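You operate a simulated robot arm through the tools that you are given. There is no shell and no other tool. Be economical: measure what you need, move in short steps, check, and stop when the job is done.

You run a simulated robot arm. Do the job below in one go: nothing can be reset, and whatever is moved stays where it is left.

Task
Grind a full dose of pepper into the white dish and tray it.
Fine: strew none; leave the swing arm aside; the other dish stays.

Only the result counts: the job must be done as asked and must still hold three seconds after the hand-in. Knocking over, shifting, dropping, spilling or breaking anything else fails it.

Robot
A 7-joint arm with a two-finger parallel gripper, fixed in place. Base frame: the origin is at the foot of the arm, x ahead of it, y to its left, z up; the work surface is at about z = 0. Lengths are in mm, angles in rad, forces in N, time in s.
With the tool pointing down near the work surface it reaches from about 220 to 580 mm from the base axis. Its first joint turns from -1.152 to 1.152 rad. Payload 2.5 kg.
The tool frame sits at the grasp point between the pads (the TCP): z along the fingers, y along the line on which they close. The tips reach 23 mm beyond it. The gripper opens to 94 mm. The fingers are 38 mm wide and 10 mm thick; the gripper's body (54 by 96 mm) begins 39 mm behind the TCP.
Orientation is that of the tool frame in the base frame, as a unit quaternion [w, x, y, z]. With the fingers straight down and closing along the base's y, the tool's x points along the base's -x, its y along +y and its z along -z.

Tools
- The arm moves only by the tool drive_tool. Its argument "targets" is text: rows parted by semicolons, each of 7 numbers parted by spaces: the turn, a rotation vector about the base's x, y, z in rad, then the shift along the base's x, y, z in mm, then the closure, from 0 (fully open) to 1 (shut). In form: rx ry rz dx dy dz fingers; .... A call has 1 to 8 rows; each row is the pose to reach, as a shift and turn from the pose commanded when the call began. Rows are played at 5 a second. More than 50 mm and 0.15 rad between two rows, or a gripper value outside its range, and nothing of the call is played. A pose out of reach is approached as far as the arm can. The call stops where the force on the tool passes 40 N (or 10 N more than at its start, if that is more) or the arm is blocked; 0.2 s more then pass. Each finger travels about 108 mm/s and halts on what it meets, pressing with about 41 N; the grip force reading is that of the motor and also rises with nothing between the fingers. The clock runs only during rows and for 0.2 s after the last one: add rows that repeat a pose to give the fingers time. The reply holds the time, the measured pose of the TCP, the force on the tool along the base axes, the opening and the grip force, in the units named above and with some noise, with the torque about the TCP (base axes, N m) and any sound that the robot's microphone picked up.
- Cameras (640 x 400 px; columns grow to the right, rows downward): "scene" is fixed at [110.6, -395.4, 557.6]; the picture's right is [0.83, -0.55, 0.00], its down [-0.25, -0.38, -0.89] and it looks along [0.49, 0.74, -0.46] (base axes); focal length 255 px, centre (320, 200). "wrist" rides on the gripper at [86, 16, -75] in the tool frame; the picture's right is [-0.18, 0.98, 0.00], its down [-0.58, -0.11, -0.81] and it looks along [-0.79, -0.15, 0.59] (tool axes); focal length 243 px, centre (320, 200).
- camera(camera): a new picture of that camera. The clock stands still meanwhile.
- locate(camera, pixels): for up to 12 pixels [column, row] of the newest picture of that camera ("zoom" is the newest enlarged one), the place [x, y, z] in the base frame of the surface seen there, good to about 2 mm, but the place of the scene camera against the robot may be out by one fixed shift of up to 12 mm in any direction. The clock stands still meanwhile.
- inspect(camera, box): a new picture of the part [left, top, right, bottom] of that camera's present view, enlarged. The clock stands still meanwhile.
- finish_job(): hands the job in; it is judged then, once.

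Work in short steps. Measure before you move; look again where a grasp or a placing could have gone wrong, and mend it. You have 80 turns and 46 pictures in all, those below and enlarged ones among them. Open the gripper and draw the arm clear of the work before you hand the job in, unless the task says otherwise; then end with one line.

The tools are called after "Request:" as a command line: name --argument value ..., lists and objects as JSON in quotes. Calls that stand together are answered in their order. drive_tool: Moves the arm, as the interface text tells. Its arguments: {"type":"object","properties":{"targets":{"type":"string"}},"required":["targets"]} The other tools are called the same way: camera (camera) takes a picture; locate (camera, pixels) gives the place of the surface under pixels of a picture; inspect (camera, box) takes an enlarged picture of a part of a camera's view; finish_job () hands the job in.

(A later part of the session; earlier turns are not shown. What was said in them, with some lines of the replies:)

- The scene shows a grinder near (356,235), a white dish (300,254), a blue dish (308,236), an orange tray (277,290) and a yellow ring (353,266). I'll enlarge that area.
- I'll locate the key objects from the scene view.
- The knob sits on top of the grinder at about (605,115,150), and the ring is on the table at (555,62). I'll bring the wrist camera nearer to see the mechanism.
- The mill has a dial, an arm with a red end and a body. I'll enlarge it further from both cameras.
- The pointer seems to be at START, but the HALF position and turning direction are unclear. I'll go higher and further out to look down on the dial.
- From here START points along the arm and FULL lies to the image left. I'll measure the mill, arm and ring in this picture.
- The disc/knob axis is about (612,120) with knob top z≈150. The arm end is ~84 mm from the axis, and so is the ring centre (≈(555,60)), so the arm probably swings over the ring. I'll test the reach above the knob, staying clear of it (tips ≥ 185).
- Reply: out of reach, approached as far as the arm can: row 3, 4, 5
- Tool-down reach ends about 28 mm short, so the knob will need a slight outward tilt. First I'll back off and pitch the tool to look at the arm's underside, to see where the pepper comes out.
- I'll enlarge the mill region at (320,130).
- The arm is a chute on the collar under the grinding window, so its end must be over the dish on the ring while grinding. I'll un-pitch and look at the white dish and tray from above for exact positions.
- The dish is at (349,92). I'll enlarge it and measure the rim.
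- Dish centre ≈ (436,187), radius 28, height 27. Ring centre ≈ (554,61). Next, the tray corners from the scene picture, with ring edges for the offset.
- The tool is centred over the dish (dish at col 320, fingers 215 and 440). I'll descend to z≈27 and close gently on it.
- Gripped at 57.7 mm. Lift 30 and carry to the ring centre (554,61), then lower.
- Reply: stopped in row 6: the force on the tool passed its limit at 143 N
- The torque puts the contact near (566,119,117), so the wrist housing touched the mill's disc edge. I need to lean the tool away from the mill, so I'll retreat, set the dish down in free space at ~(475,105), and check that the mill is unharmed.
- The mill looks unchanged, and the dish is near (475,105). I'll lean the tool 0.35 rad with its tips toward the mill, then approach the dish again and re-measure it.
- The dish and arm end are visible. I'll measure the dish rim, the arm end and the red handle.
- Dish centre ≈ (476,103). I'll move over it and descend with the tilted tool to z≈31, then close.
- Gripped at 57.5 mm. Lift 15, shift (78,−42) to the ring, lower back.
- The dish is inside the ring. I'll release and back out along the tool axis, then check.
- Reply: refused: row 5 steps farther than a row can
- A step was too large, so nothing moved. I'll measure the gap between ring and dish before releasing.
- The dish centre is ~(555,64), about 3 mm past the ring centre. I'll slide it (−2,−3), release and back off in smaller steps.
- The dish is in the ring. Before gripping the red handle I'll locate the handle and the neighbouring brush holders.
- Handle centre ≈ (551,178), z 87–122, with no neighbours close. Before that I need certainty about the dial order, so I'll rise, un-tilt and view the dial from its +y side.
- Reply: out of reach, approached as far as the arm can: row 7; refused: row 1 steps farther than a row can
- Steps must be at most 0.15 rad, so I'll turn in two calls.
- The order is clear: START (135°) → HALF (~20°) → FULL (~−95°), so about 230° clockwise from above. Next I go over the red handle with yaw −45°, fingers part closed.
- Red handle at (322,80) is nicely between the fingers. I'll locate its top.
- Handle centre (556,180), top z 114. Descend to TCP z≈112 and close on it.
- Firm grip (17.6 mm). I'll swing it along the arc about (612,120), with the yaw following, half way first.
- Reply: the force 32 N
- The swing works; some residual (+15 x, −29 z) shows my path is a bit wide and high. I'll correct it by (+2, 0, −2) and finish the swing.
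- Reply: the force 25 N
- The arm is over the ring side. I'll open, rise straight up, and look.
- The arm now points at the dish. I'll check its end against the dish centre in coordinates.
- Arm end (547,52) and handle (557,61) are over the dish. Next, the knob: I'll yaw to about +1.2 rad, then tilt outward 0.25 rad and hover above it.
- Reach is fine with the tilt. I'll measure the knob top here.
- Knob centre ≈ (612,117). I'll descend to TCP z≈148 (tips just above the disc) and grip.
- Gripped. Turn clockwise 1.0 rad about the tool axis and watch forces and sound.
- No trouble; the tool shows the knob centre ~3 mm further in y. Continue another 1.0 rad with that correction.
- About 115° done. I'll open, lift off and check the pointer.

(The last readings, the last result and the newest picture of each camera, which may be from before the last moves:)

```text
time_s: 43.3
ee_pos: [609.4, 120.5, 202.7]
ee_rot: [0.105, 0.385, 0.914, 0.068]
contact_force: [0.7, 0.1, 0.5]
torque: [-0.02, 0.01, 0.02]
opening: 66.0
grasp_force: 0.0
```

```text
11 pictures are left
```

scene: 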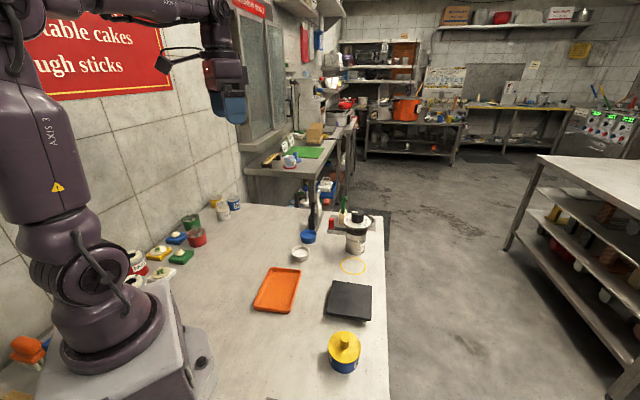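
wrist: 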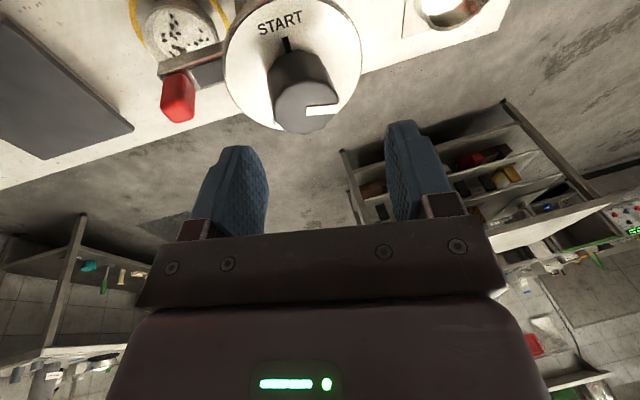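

Pepper specks are in the dish, so the outlet is right. I'll rewind the raised gripper by 2.0 rad for the second stroke, and measure knob points first.

Request:
locate --camera "wrist" --pixels '[[303, 108], [334, 110], [308, 111], [287, 44], [275, 108], [305, 130], [303, 86]]'

Request:
drive_tool --targets "-0.0351 -0.0068 0.1405 0 0 0 0.3; -0.0702 -0.0136 0.281 0 0 0 0.3; -0.1053 -0.0204 0.4215 0 0 0 0.3; -0.1404 -0.0273 0.562 0 0 0 0.3; -0.1755 -0.0341 0.7025 0 0 0 0.3; -0.2105 -0.0409 0.843 0 0 0 0.3; -0.242 -0.047 0.969 0 0 0 0.3"

Request:
drive_tool --targets "-0.0351 -0.0068 0.1405 0 0 0 0.3; -0.0702 -0.0136 0.281 0 0 0 0.3; -0.1053 -0.0204 0.4215 0 0 0 0.3; -0.1404 -0.0273 0.562 0 0 0 0.3; -0.1755 -0.0341 0.7025 0 0 0 0.3; -0.2105 -0.0409 0.843 0 0 0 0.3; -0.242 -0.047 0.969 0 0 0 0.3"

```text
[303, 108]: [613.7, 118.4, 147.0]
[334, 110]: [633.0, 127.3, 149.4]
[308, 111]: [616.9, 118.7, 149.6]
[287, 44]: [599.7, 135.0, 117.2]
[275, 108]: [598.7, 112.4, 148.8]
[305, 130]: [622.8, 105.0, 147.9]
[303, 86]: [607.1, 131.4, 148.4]
```

```text
time_s: 44.9
ee_pos: [610.0, 120.5, 201.3]
ee_rot: [0.126, -0.102, 0.987, 0.011]
contact_force: [0.1, 1.0, 0.0]
torque: [0.01, 0.02, -0.01]
opening: 65.7
grasp_force: 0.1
```

```text
time_s: 46.5
ee_pos: [610.1, 120.2, 202.5]
ee_rot: [0.116, -0.563, 0.817, -0.049]
contact_force: [-0.9, -0.5, 0.1]
torque: [-0.03, 0.02, 0.0]
opening: 65.5
grasp_force: 0.1
```

Knob centre ≈ (615,119); the pointer is at 28° and FULL at about −103°, so ~131° remain. Descend, re-grip, turn.

Request:
drive_tool --targets "0 0 0 2 -1.5 -25 0.3; 0 0 0 2 -1.5 -45 0.3; 0 0 0 2 -1.5 -53 0.3; 0 0 0 2 -1.5 -53 0.5; 0 0 0 2 -1.5 -53 0.8; 0 0 0 2 -1.5 -53 0.8; 0 0 0 2 -1.5 -53 0.8"

Request:
drive_tool --targets "0.0351 0.0068 -0.1405 0 0 0 0.8; 0.0702 0.0136 -0.281 0 0 0 0.8; 0.1053 0.0204 -0.4215 0 0 0 0.8; 0.1404 0.0273 -0.562 0 0 0 0.8; 0.1755 0.0341 -0.7025 0 0 0 0.8; 0.2105 0.0409 -0.843 0 0 0 0.8; 0.242 0.047 -0.969 0 0 0 0.8"

Request:
drive_tool --targets "0.0351 0.0068 -0.1405 0 0 0 0.8; 0.0702 0.0136 -0.281 0 0 0 0.8; 0.1053 0.0204 -0.4215 0 0 0 0.8; 0.1404 0.0273 -0.562 0 0 0 0.8; 0.1755 0.0341 -0.7025 0 0 0 0.8; 0.2105 0.0409 -0.843 0 0 0 0.8; 0.242 0.047 -0.969 0 0 0 0.8"

```text
time_s: 48.1
ee_pos: [611.1, 117.9, 147.8]
ee_rot: [0.117, -0.562, 0.817, -0.049]
contact_force: [11.7, 3.0, -3.5]
torque: [-0.14, 1.0, -0.03]
opening: 44.3
grasp_force: 44.9
```

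```text
time_s: 49.7
ee_pos: [611.7, 120.1, 146.6]
ee_rot: [0.126, -0.101, 0.987, 0.012]
contact_force: [-3.9, 6.1, -5.8]
torque: [0.03, -0.4, 0.03]
opening: 40.0
grasp_force: 45.3
```

```text
time_s: 51.3
ee_pos: [611.8, 118.6, 150.1]
ee_rot: [0.106, 0.386, 0.914, 0.069]
contact_force: [-2.5, 14.4, 2.6]
torque: [-1.22, -0.25, 0.07]
opening: 43.9
grasp_force: 45.3
```

About 20° should remain. Continue 0.3 rad, then open, lift and check.

Request:
drive_tool --targets "0.0351 0.0068 -0.1405 0 0 0 0.8; 0.0702 0.0136 -0.281 0 0 0 0.8; 0.0702 0.0136 -0.281 0 0 0 0.8; 0.0702 0.0136 -0.281 0 0 0 0.5; 0.0702 0.0136 -0.281 0 0 0 0.3; 0.0702 0.0136 -0.281 0 0 0 0.3; 0.0702 0.0136 -0.281 0 0 30 0.3; 0.0702 0.0136 -0.281 0 0 55 0.3"

Request:
camera --camera "wrist"

```text
time_s: 53.1
ee_pos: [611.2, 116.8, 203.5]
ee_rot: [0.093, 0.513, 0.85, 0.082]
contact_force: [-0.1, 0.4, 0.7]
torque: [-0.02, 0.02, 0.02]
opening: 65.8
grasp_force: 0.0
```

```text
10 pictures are left
```

wrist: 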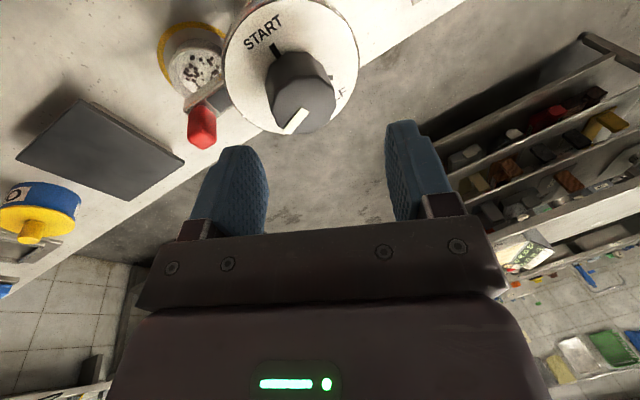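

Request:
locate --camera "wrist" --pixels '[[302, 108], [288, 131], [303, 110], [275, 48], [333, 105], [270, 105], [305, 84], [302, 132]]'

Request:
inspect --camera "wrist" --box '[150, 0, 370, 150]'

```text
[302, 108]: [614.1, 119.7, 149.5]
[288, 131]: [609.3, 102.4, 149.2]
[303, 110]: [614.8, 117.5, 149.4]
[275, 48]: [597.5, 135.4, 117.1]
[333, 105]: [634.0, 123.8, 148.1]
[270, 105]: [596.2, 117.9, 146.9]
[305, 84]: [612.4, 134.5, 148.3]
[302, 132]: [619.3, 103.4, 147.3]
```

```text
2.67 times, centred on (260, 75) of wrist
```

zoom: 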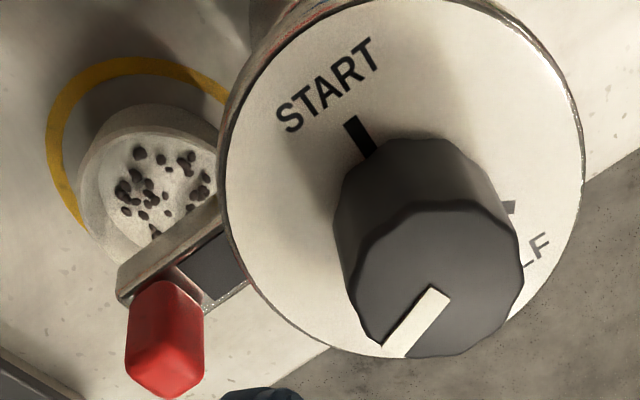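

The pointer is at about −110°, FULL ≈ −103°, and plenty of pepper is in the dish. I'll move back, un-tilt and yaw for the arm swing, then check the dial from the FULL side.

Request:
drive_tool --targets "-0.024 0.122 0 -20 -15 20 0.3; -0.048 0.245 0 -40 -30 40 0.3; -0.048 0.245 0 -60 -55 45 0.3; -0.048 0.245 0 -85 -85 50 0.3; -0.048 0.245 0 -110 -115 50 0.3; -0.048 0.245 0 -110 -115 50 0.3"

Request:
drive_tool --targets "0 0 0.149 0 0 0 0.3; 0 0 0.298 0 0 0 0.3; 0 0 0.447 0 0 0 0.3; 0 0 0.596 0 0 0 0.3; 0 0 0.745 0 0 0 0.3; 0 0 0.894 0 0 0 0.3; 0 0 1.043 0 0 0 0.3; 0 0 1.19 0 0 0 0.3"

Request:
drive_tool --targets "0 0 0.149 0 0 0 0.3; 0 0 0.298 0 0 0 0.3; 0 0 0.447 0 0 0 0.3; 0 0 0.596 0 0 0 0.3; 0 0 0.7 0 0 0 0.3; 0 0 0.7 0 0 0 0.3"

Request:
inspect --camera "wrist" --box '[220, 20, 420, 190]'

```text
time_s: 54.5
ee_pos: [501.1, 3.0, 252.2]
ee_rot: [0.001, 0.516, 0.857, -0.001]
contact_force: [-0.3, -0.5, -0.1]
torque: [-0.02, 0.03, -0.02]
opening: 65.9
grasp_force: 0.0
```

```text
time_s: 56.3
ee_pos: [501.4, 2.5, 252.7]
ee_rot: [0.003, -0.053, 0.999, -0.001]
contact_force: [-0.6, 0.2, -0.6]
torque: [0.02, 0.01, -0.02]
opening: 65.7
grasp_force: 0.1
```

```text
time_s: 57.7
ee_pos: [503.4, 3.8, 254.3]
ee_rot: [0.002, -0.391, 0.92, 0.0]
contact_force: [-0.2, -0.1, 0.1]
torque: [0.01, -0.01, -0.01]
opening: 66.0
grasp_force: 0.0
```

```text
2.35 times, centred on (320, 105) of wrist
```

zoom: 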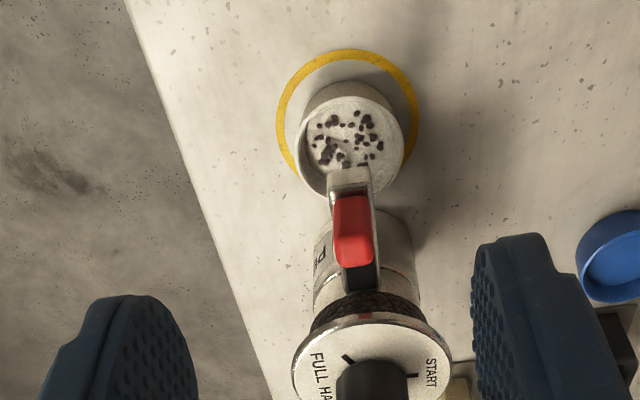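

No pepper is outside the dish. I'll check the pointer against the FULL tick with the scene camera, now that the dial is in view.

Request:
inspect --camera "scene" --box '[325, 200, 389, 240]'

```text
10.00 times, centred on (357, 220) of scene
```

zoom: 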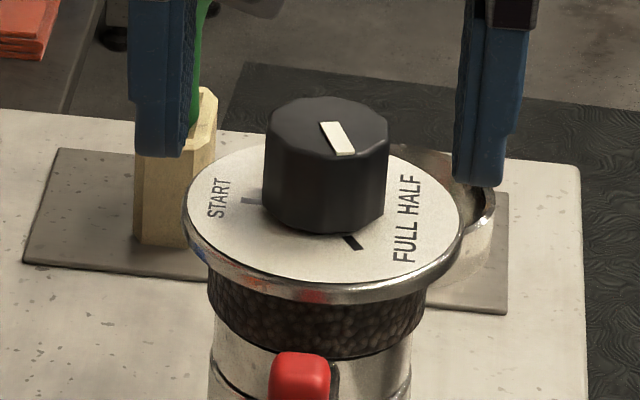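

The pointer is at, or a hair past, FULL. Next I swing the arm aside again: approach the handle at (555,60) and grip.

Request:
drive_tool --targets "0 0 0 20 20 -30 0.4; 0 0 0 40 40 -60 0.4; 0 0 0 51.5 56 -80 0.4; 0 0 0 51.5 56 -115 0.4; 0 0 0 51.5 56 -141 0.4; 0 0 0 51.5 56 -141 0.7; 0 0 0 51.5 56 -141 0.9; 0 0 0 51.5 56 -141 0.9"

```text
time_s: 59.5
ee_pos: [552.5, 58.2, 112.3]
ee_rot: [0.002, -0.39, 0.921, -0.001]
contact_force: [11.7, -0.1, -6.1]
torque: [-0.14, 0.83, -0.82]
opening: 17.6
grasp_force: 44.5
```

Gripped. Swing back along the reverse arc, first half.

Request:
drive_tool --targets "0 0 -0.144 -7.5 9.5 0 0.9; 0 0 -0.289 -13.5 19.5 -1 0.9; 0 0 -0.433 -18 30.5 -1 0.9; 0 0 -0.578 -21.3 42.3 -1 0.9; 0 0 -0.722 -23 54.5 -1 0.9; 0 0 -0.722 -23 54.5 -1 0.9"

```text
time_s: 60.9
ee_pos: [528.9, 113.8, 111.6]
ee_rot: [0.001, -0.04, 0.999, -0.001]
contact_force: [-18.2, -7.7, 16.3]
torque: [0.14, 0.18, -0.61]
opening: 17.6
grasp_force: 45.2
```

Continue the second half, with a 1 mm correction.

Request:
drive_tool --targets "0 0 -0.144 -1 12.1 1 0.9; 0 0 -0.289 0.8 24.1 1 0.9; 0 0 -0.433 4.2 35.8 1 0.9; 0 0 -0.578 9.3 46.8 1 0.9; 0 0 -0.722 16 57 1 0.9; 0 0 -0.866 24 66.2 1 0.9; 0 0 -0.866 24 66.2 1 0.9"

```text
time_s: 62.5
ee_pos: [553.9, 180.9, 112.6]
ee_rot: [0.001, 0.383, 0.924, -0.002]
contact_force: [10.9, 0.2, -24.9]
torque: [0.81, -0.14, 0.65]
opening: 17.5
grasp_force: 45.5
```

The arm is back at its original spot. Release, rise, and head back.

Request:
drive_tool --targets "0 0 0 0 0 0 0.6; 0 0 0 0 0 0 0.4; 0 0 0 0 0 0 0.4; 0 0 0 0 0 40 0.4; 0 0 0 -20 -10 80 0.3; 0 0 0 -40 -35 110 0.2; 0 0 0 -55 -70 130 0.1; 0 0 0 -65 -110 135 0"

Request:
drive_tool --targets "0 0 0.149 0 -10 0 0; 0 0 0.298 0 -20 0 0; 0 0 0.447 0 -30 0 0; 0 0 0.596 0 -40 0 0; 0 0 0.745 0 -50 0 0; 0 0 0.894 0 -60 0 0; 0 0 1.043 0 -70 0 0; 0 0 1.19 0 -75 0 0"

Request:
drive_tool --targets "0 0 0.14 0 0 0 0; 0 0 0.28 0 0 0 0; 0 0 0.38 0 0 0 0; 0 0 0.38 0 0 0 0"

Request:
drive_tool --targets "0.085 -0.085 0 0 0 -15 0; 0.165 -0.165 0 0 0 -30 0; 0.247 -0.247 0 0 0 -50 0; 0.247 -0.247 0 0 0 -65 0; 0.247 -0.247 0 0 0 -65 0"

Request:
camera --camera "wrist"

```text
time_s: 64.3
ee_pos: [489.2, 70.4, 247.2]
ee_rot: [0.002, 0.383, 0.924, -0.002]
contact_force: [-0.1, -0.3, 0.1]
torque: [0.01, -0.02, 0.02]
opening: 94.0
grasp_force: 0.0
```

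```text
time_s: 66.1
ee_pos: [487.8, -4.2, 247.8]
ee_rot: [0.003, -0.203, 0.979, 0.0]
contact_force: [-0.1, 1.5, -0.4]
torque: [0.02, 0.0, -0.01]
opening: 94.2
grasp_force: 0.1
```

```text
time_s: 67.1
ee_pos: [489.2, -5.1, 246.9]
ee_rot: [0.002, -0.384, 0.923, 0.001]
contact_force: [-0.1, 0.5, -0.2]
torque: [-0.01, 0.01, 0.0]
opening: 93.9
grasp_force: 0.0
```

```text
time_s: 68.3
ee_pos: [488.2, -5.1, 181.5]
ee_rot: [0.164, -0.377, 0.909, 0.066]
contact_force: [-0.7, 0.1, 0.0]
torque: [0.01, 0.0, 0.02]
opening: 94.0
grasp_force: 0.0
```

```text
6 pictures are left
```

wrist: 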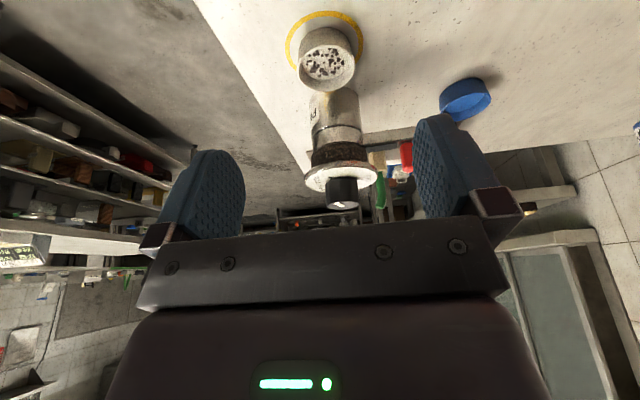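

The arm is aside and the dish is clean around. I'll retrace the earlier retreat path down to the dish and grip it.

Request:
drive_tool --targets "0 0 0 12 10 -40 0; 0 0 0 32 30 -75 0; 0 0 0 50 48 -110 0; 0 0 0 60 58 -130 0; 0 0 0 60 58 -148 0; 0 0 0 60 58 -148 0.2; 0 0 0 60 58 -148 0.35; 0 0 0 60 58 -148 0.5"

Request:
drive_tool --targets "0 0 0 0 0 0 0.5; 0 0 0 0 0 0 0.5; 0 0 0 0 0 5 0.5; 0 0 0 0 0 12 0.5; 0 0 0 -3 -3 25 0.5; 0 0 0 -8 -8 35 0.5; 0 0 0 -8 -8 35 0.5"

Request:
inspect --camera "scene" --box '[290, 190, 410, 285]'

```text
time_s: 70.1
ee_pos: [547.6, 54.5, 33.7]
ee_rot: [0.163, -0.377, 0.909, 0.067]
contact_force: [-0.6, 0.5, 0.2]
torque: [0.03, -0.01, 0.05]
opening: 58.0
grasp_force: 41.0
```

```text
time_s: 71.7
ee_pos: [541.3, 45.9, 69.7]
ee_rot: [0.164, -0.377, 0.909, 0.067]
contact_force: [-0.3, 0.1, 0.5]
torque: [0.01, 0.06, 0.02]
opening: 57.6
grasp_force: 41.0
```

```text
4.21 times, centred on (350, 238) of scene
```

zoom: 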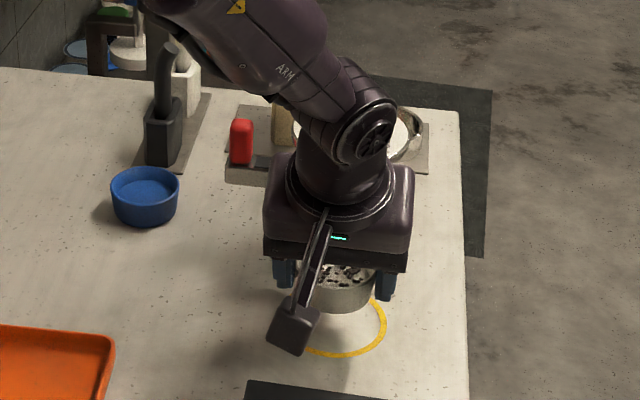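

Held at 57.6 mm, level. The tray's long side runs along (0.65,0.76), so I'll carry slowly while rotating about the vertical by −1.48 rad, to make the fingers straddle along the long side.

Request:
drive_tool --targets "0 0 -0.1 -12 0 10 0.5; 0 0 -0.24 -30 0 20 0.5; 0 0 -0.38 -48 0 30 0.5; 0 0 -0.52 -66 0 30 0.5; 0 0 -0.66 -84 0 30 0.5; 0 0 -0.8 -102 0 30 0.5; 0 0 -0.94 -120 0 30 0.5; 0 0 -1.08 -138 0 30 0.5"

Request:
drive_tool --targets "0 0 -0.1 -12 8 0 0.5; 0 0 -0.2 -26 18 0 0.5; 0 0 -0.3 -42 29 0 0.5; 0 0 -0.4 -58 40 0 0.5; 0 0 -0.4 -74 51 0 0.5; 0 0 -0.4 -86 58 0 0.5; 0 0 -0.4 -93 60 0 0.5; 0 0 -0.4 -93 60 0 0.5"

Request:
camera --camera "wrist"

Request:
camera --camera "scene"

```text
time_s: 73.5
ee_pos: [403.3, 43.8, 99.4]
ee_rot: [0.174, 0.145, 0.974, -0.027]
contact_force: [0.9, 0.4, -1.0]
torque: [0.02, 0.01, -0.01]
opening: 57.4
grasp_force: 40.5
```

```text
time_s: 75.3
ee_pos: [309.4, 104.7, 98.6]
ee_rot: [0.166, 0.335, 0.926, -0.06]
contact_force: [-0.5, 0.1, -1.0]
torque: [0.04, 0.0, 0.0]
opening: 57.5
grasp_force: 40.8
```

```text
4 pictures are left
```

wrist: 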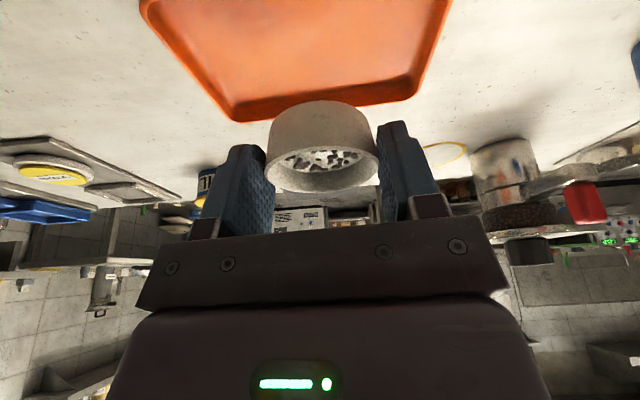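

```text
3 pictures are left
```

scene: 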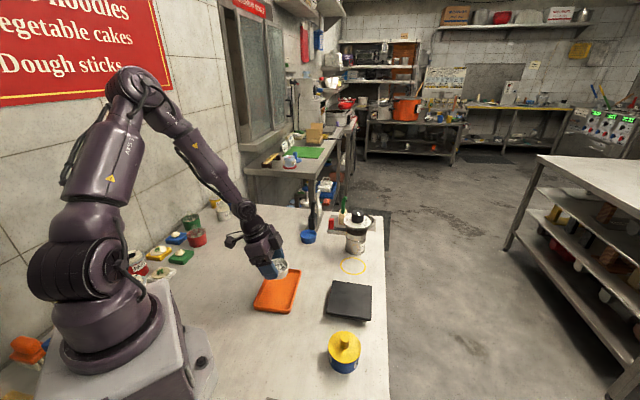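

Now I'll locate the tray's inner edges and corners and the dish in the wrist picture.

Request:
locate --camera "wrist" --pixels '[[235, 120], [412, 98], [450, 5], [145, 5], [325, 60], [240, 98], [408, 78], [192, 62], [432, 50], [320, 104], [345, 190], [190, 50]]'

```text
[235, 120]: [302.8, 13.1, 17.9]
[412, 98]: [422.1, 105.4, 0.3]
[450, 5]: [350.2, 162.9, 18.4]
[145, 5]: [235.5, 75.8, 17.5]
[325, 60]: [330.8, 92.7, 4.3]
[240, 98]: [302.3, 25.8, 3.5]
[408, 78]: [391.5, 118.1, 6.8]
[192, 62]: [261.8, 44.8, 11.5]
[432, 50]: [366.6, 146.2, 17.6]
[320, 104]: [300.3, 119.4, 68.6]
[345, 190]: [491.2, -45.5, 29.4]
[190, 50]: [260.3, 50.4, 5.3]
```

Tray centre ≈ (316,97); dish centre ≈ (318,100). Shift (−2,−3) and lower to z≈37, gently at the end.

Request:
drive_tool --targets "0 0 0 -2 -3 -15 0.5; 0 0 0 -2 -3 -30 0.5; 0 0 0 -2 -3 -45 0.5; 0 0 0 -2 -3 -55 0.5; 0 0 0 -2 -3 -59 0.5; 0 0 0 -2 -3 -61 0.5; 0 0 0 -2 -3 -61 0.5"

```text
time_s: 76.9
ee_pos: [308.1, 102.8, 39.2]
ee_rot: [0.166, 0.335, 0.925, -0.06]
contact_force: [-3.7, 0.3, 14.3]
torque: [-0.06, -0.09, -0.05]
opening: 57.4
grasp_force: 40.9
```

Contact 14 N, so the dish is on the tray floor. Ease 1 mm, open modestly (~75 mm), and withdraw upward.

Request:
drive_tool --targets "0 0 0 0 0 1 0.5; 0 0 0 0 0 1 0.4; 0 0 0 0 0 1 0.3; 0 0 0 0 0 1 0.2; 0 0 0 0 0 1 0.2; 0 0 0 -2 2 15 0.2; 0 0 0 -6 6 35 0.2; 0 0 0 -12 12 65 0.2"

Request:
drive_tool --targets "0 0 0 -8 10 40 0.1; 0 0 0 -15 20 80 0; 0 0 0 -15 30 120 0; 0 0 0 -15 40 150 0; 0 0 0 -15 40 150 0"

Request:
camera --camera "wrist"

```text
time_s: 78.7
ee_pos: [296.2, 116.5, 103.1]
ee_rot: [0.166, 0.335, 0.925, -0.06]
contact_force: [0.0, 0.1, 0.5]
torque: [0.01, 0.01, -0.01]
opening: 75.6
grasp_force: 0.0
```

```text
time_s: 79.9
ee_pos: [282.9, 154.0, 254.5]
ee_rot: [0.165, 0.336, 0.925, -0.06]
contact_force: [-0.3, 1.1, 0.3]
torque: [0.01, -0.02, 0.03]
opening: 93.8
grasp_force: 0.1
```

```text
2 pictures are left
```

wrist: 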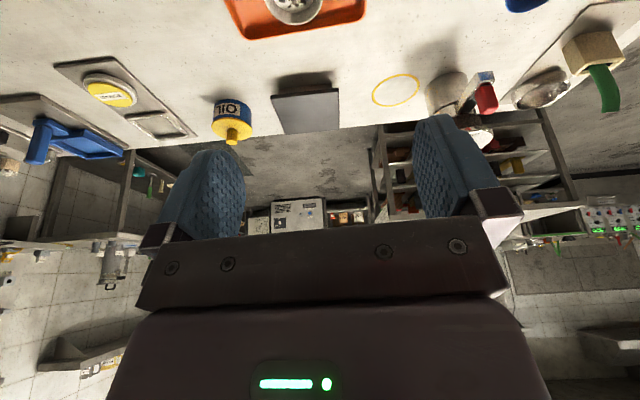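

The ring area is clean and the dish is in the tray. One enlarged scene view for a final check.

Request:
inspect --camera "scene" --box '[240, 200, 390, 320]'

```text
3.33 times, centred on (315, 260) of scene
```

zoom: 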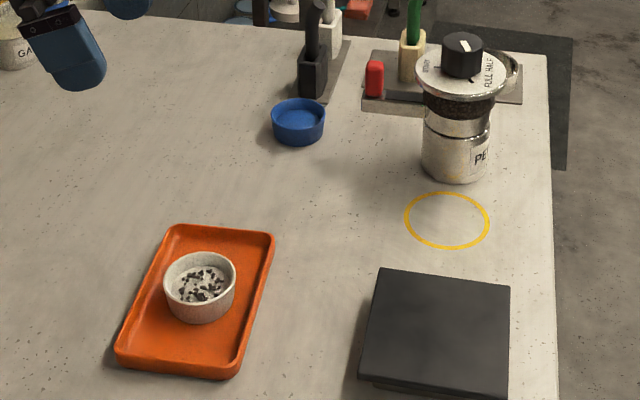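

The dish with pepper stands on the tray, the swing arm is aside, the blue dish hasn't moved, and nothing is spilled. Handing in.

Request:
finish_job

```text
The job is handed in.
```

I ground pepper into the white dish with the dial at FULL (or a few degrees past it) and set the dish on the orange tray. The swing arm is back aside, the blue dish hasn't moved, and no pepper shows outside the dish. On the first carry the gripper bumped the mill's disc (143 N peak), but the mill looked unmoved afterwards.
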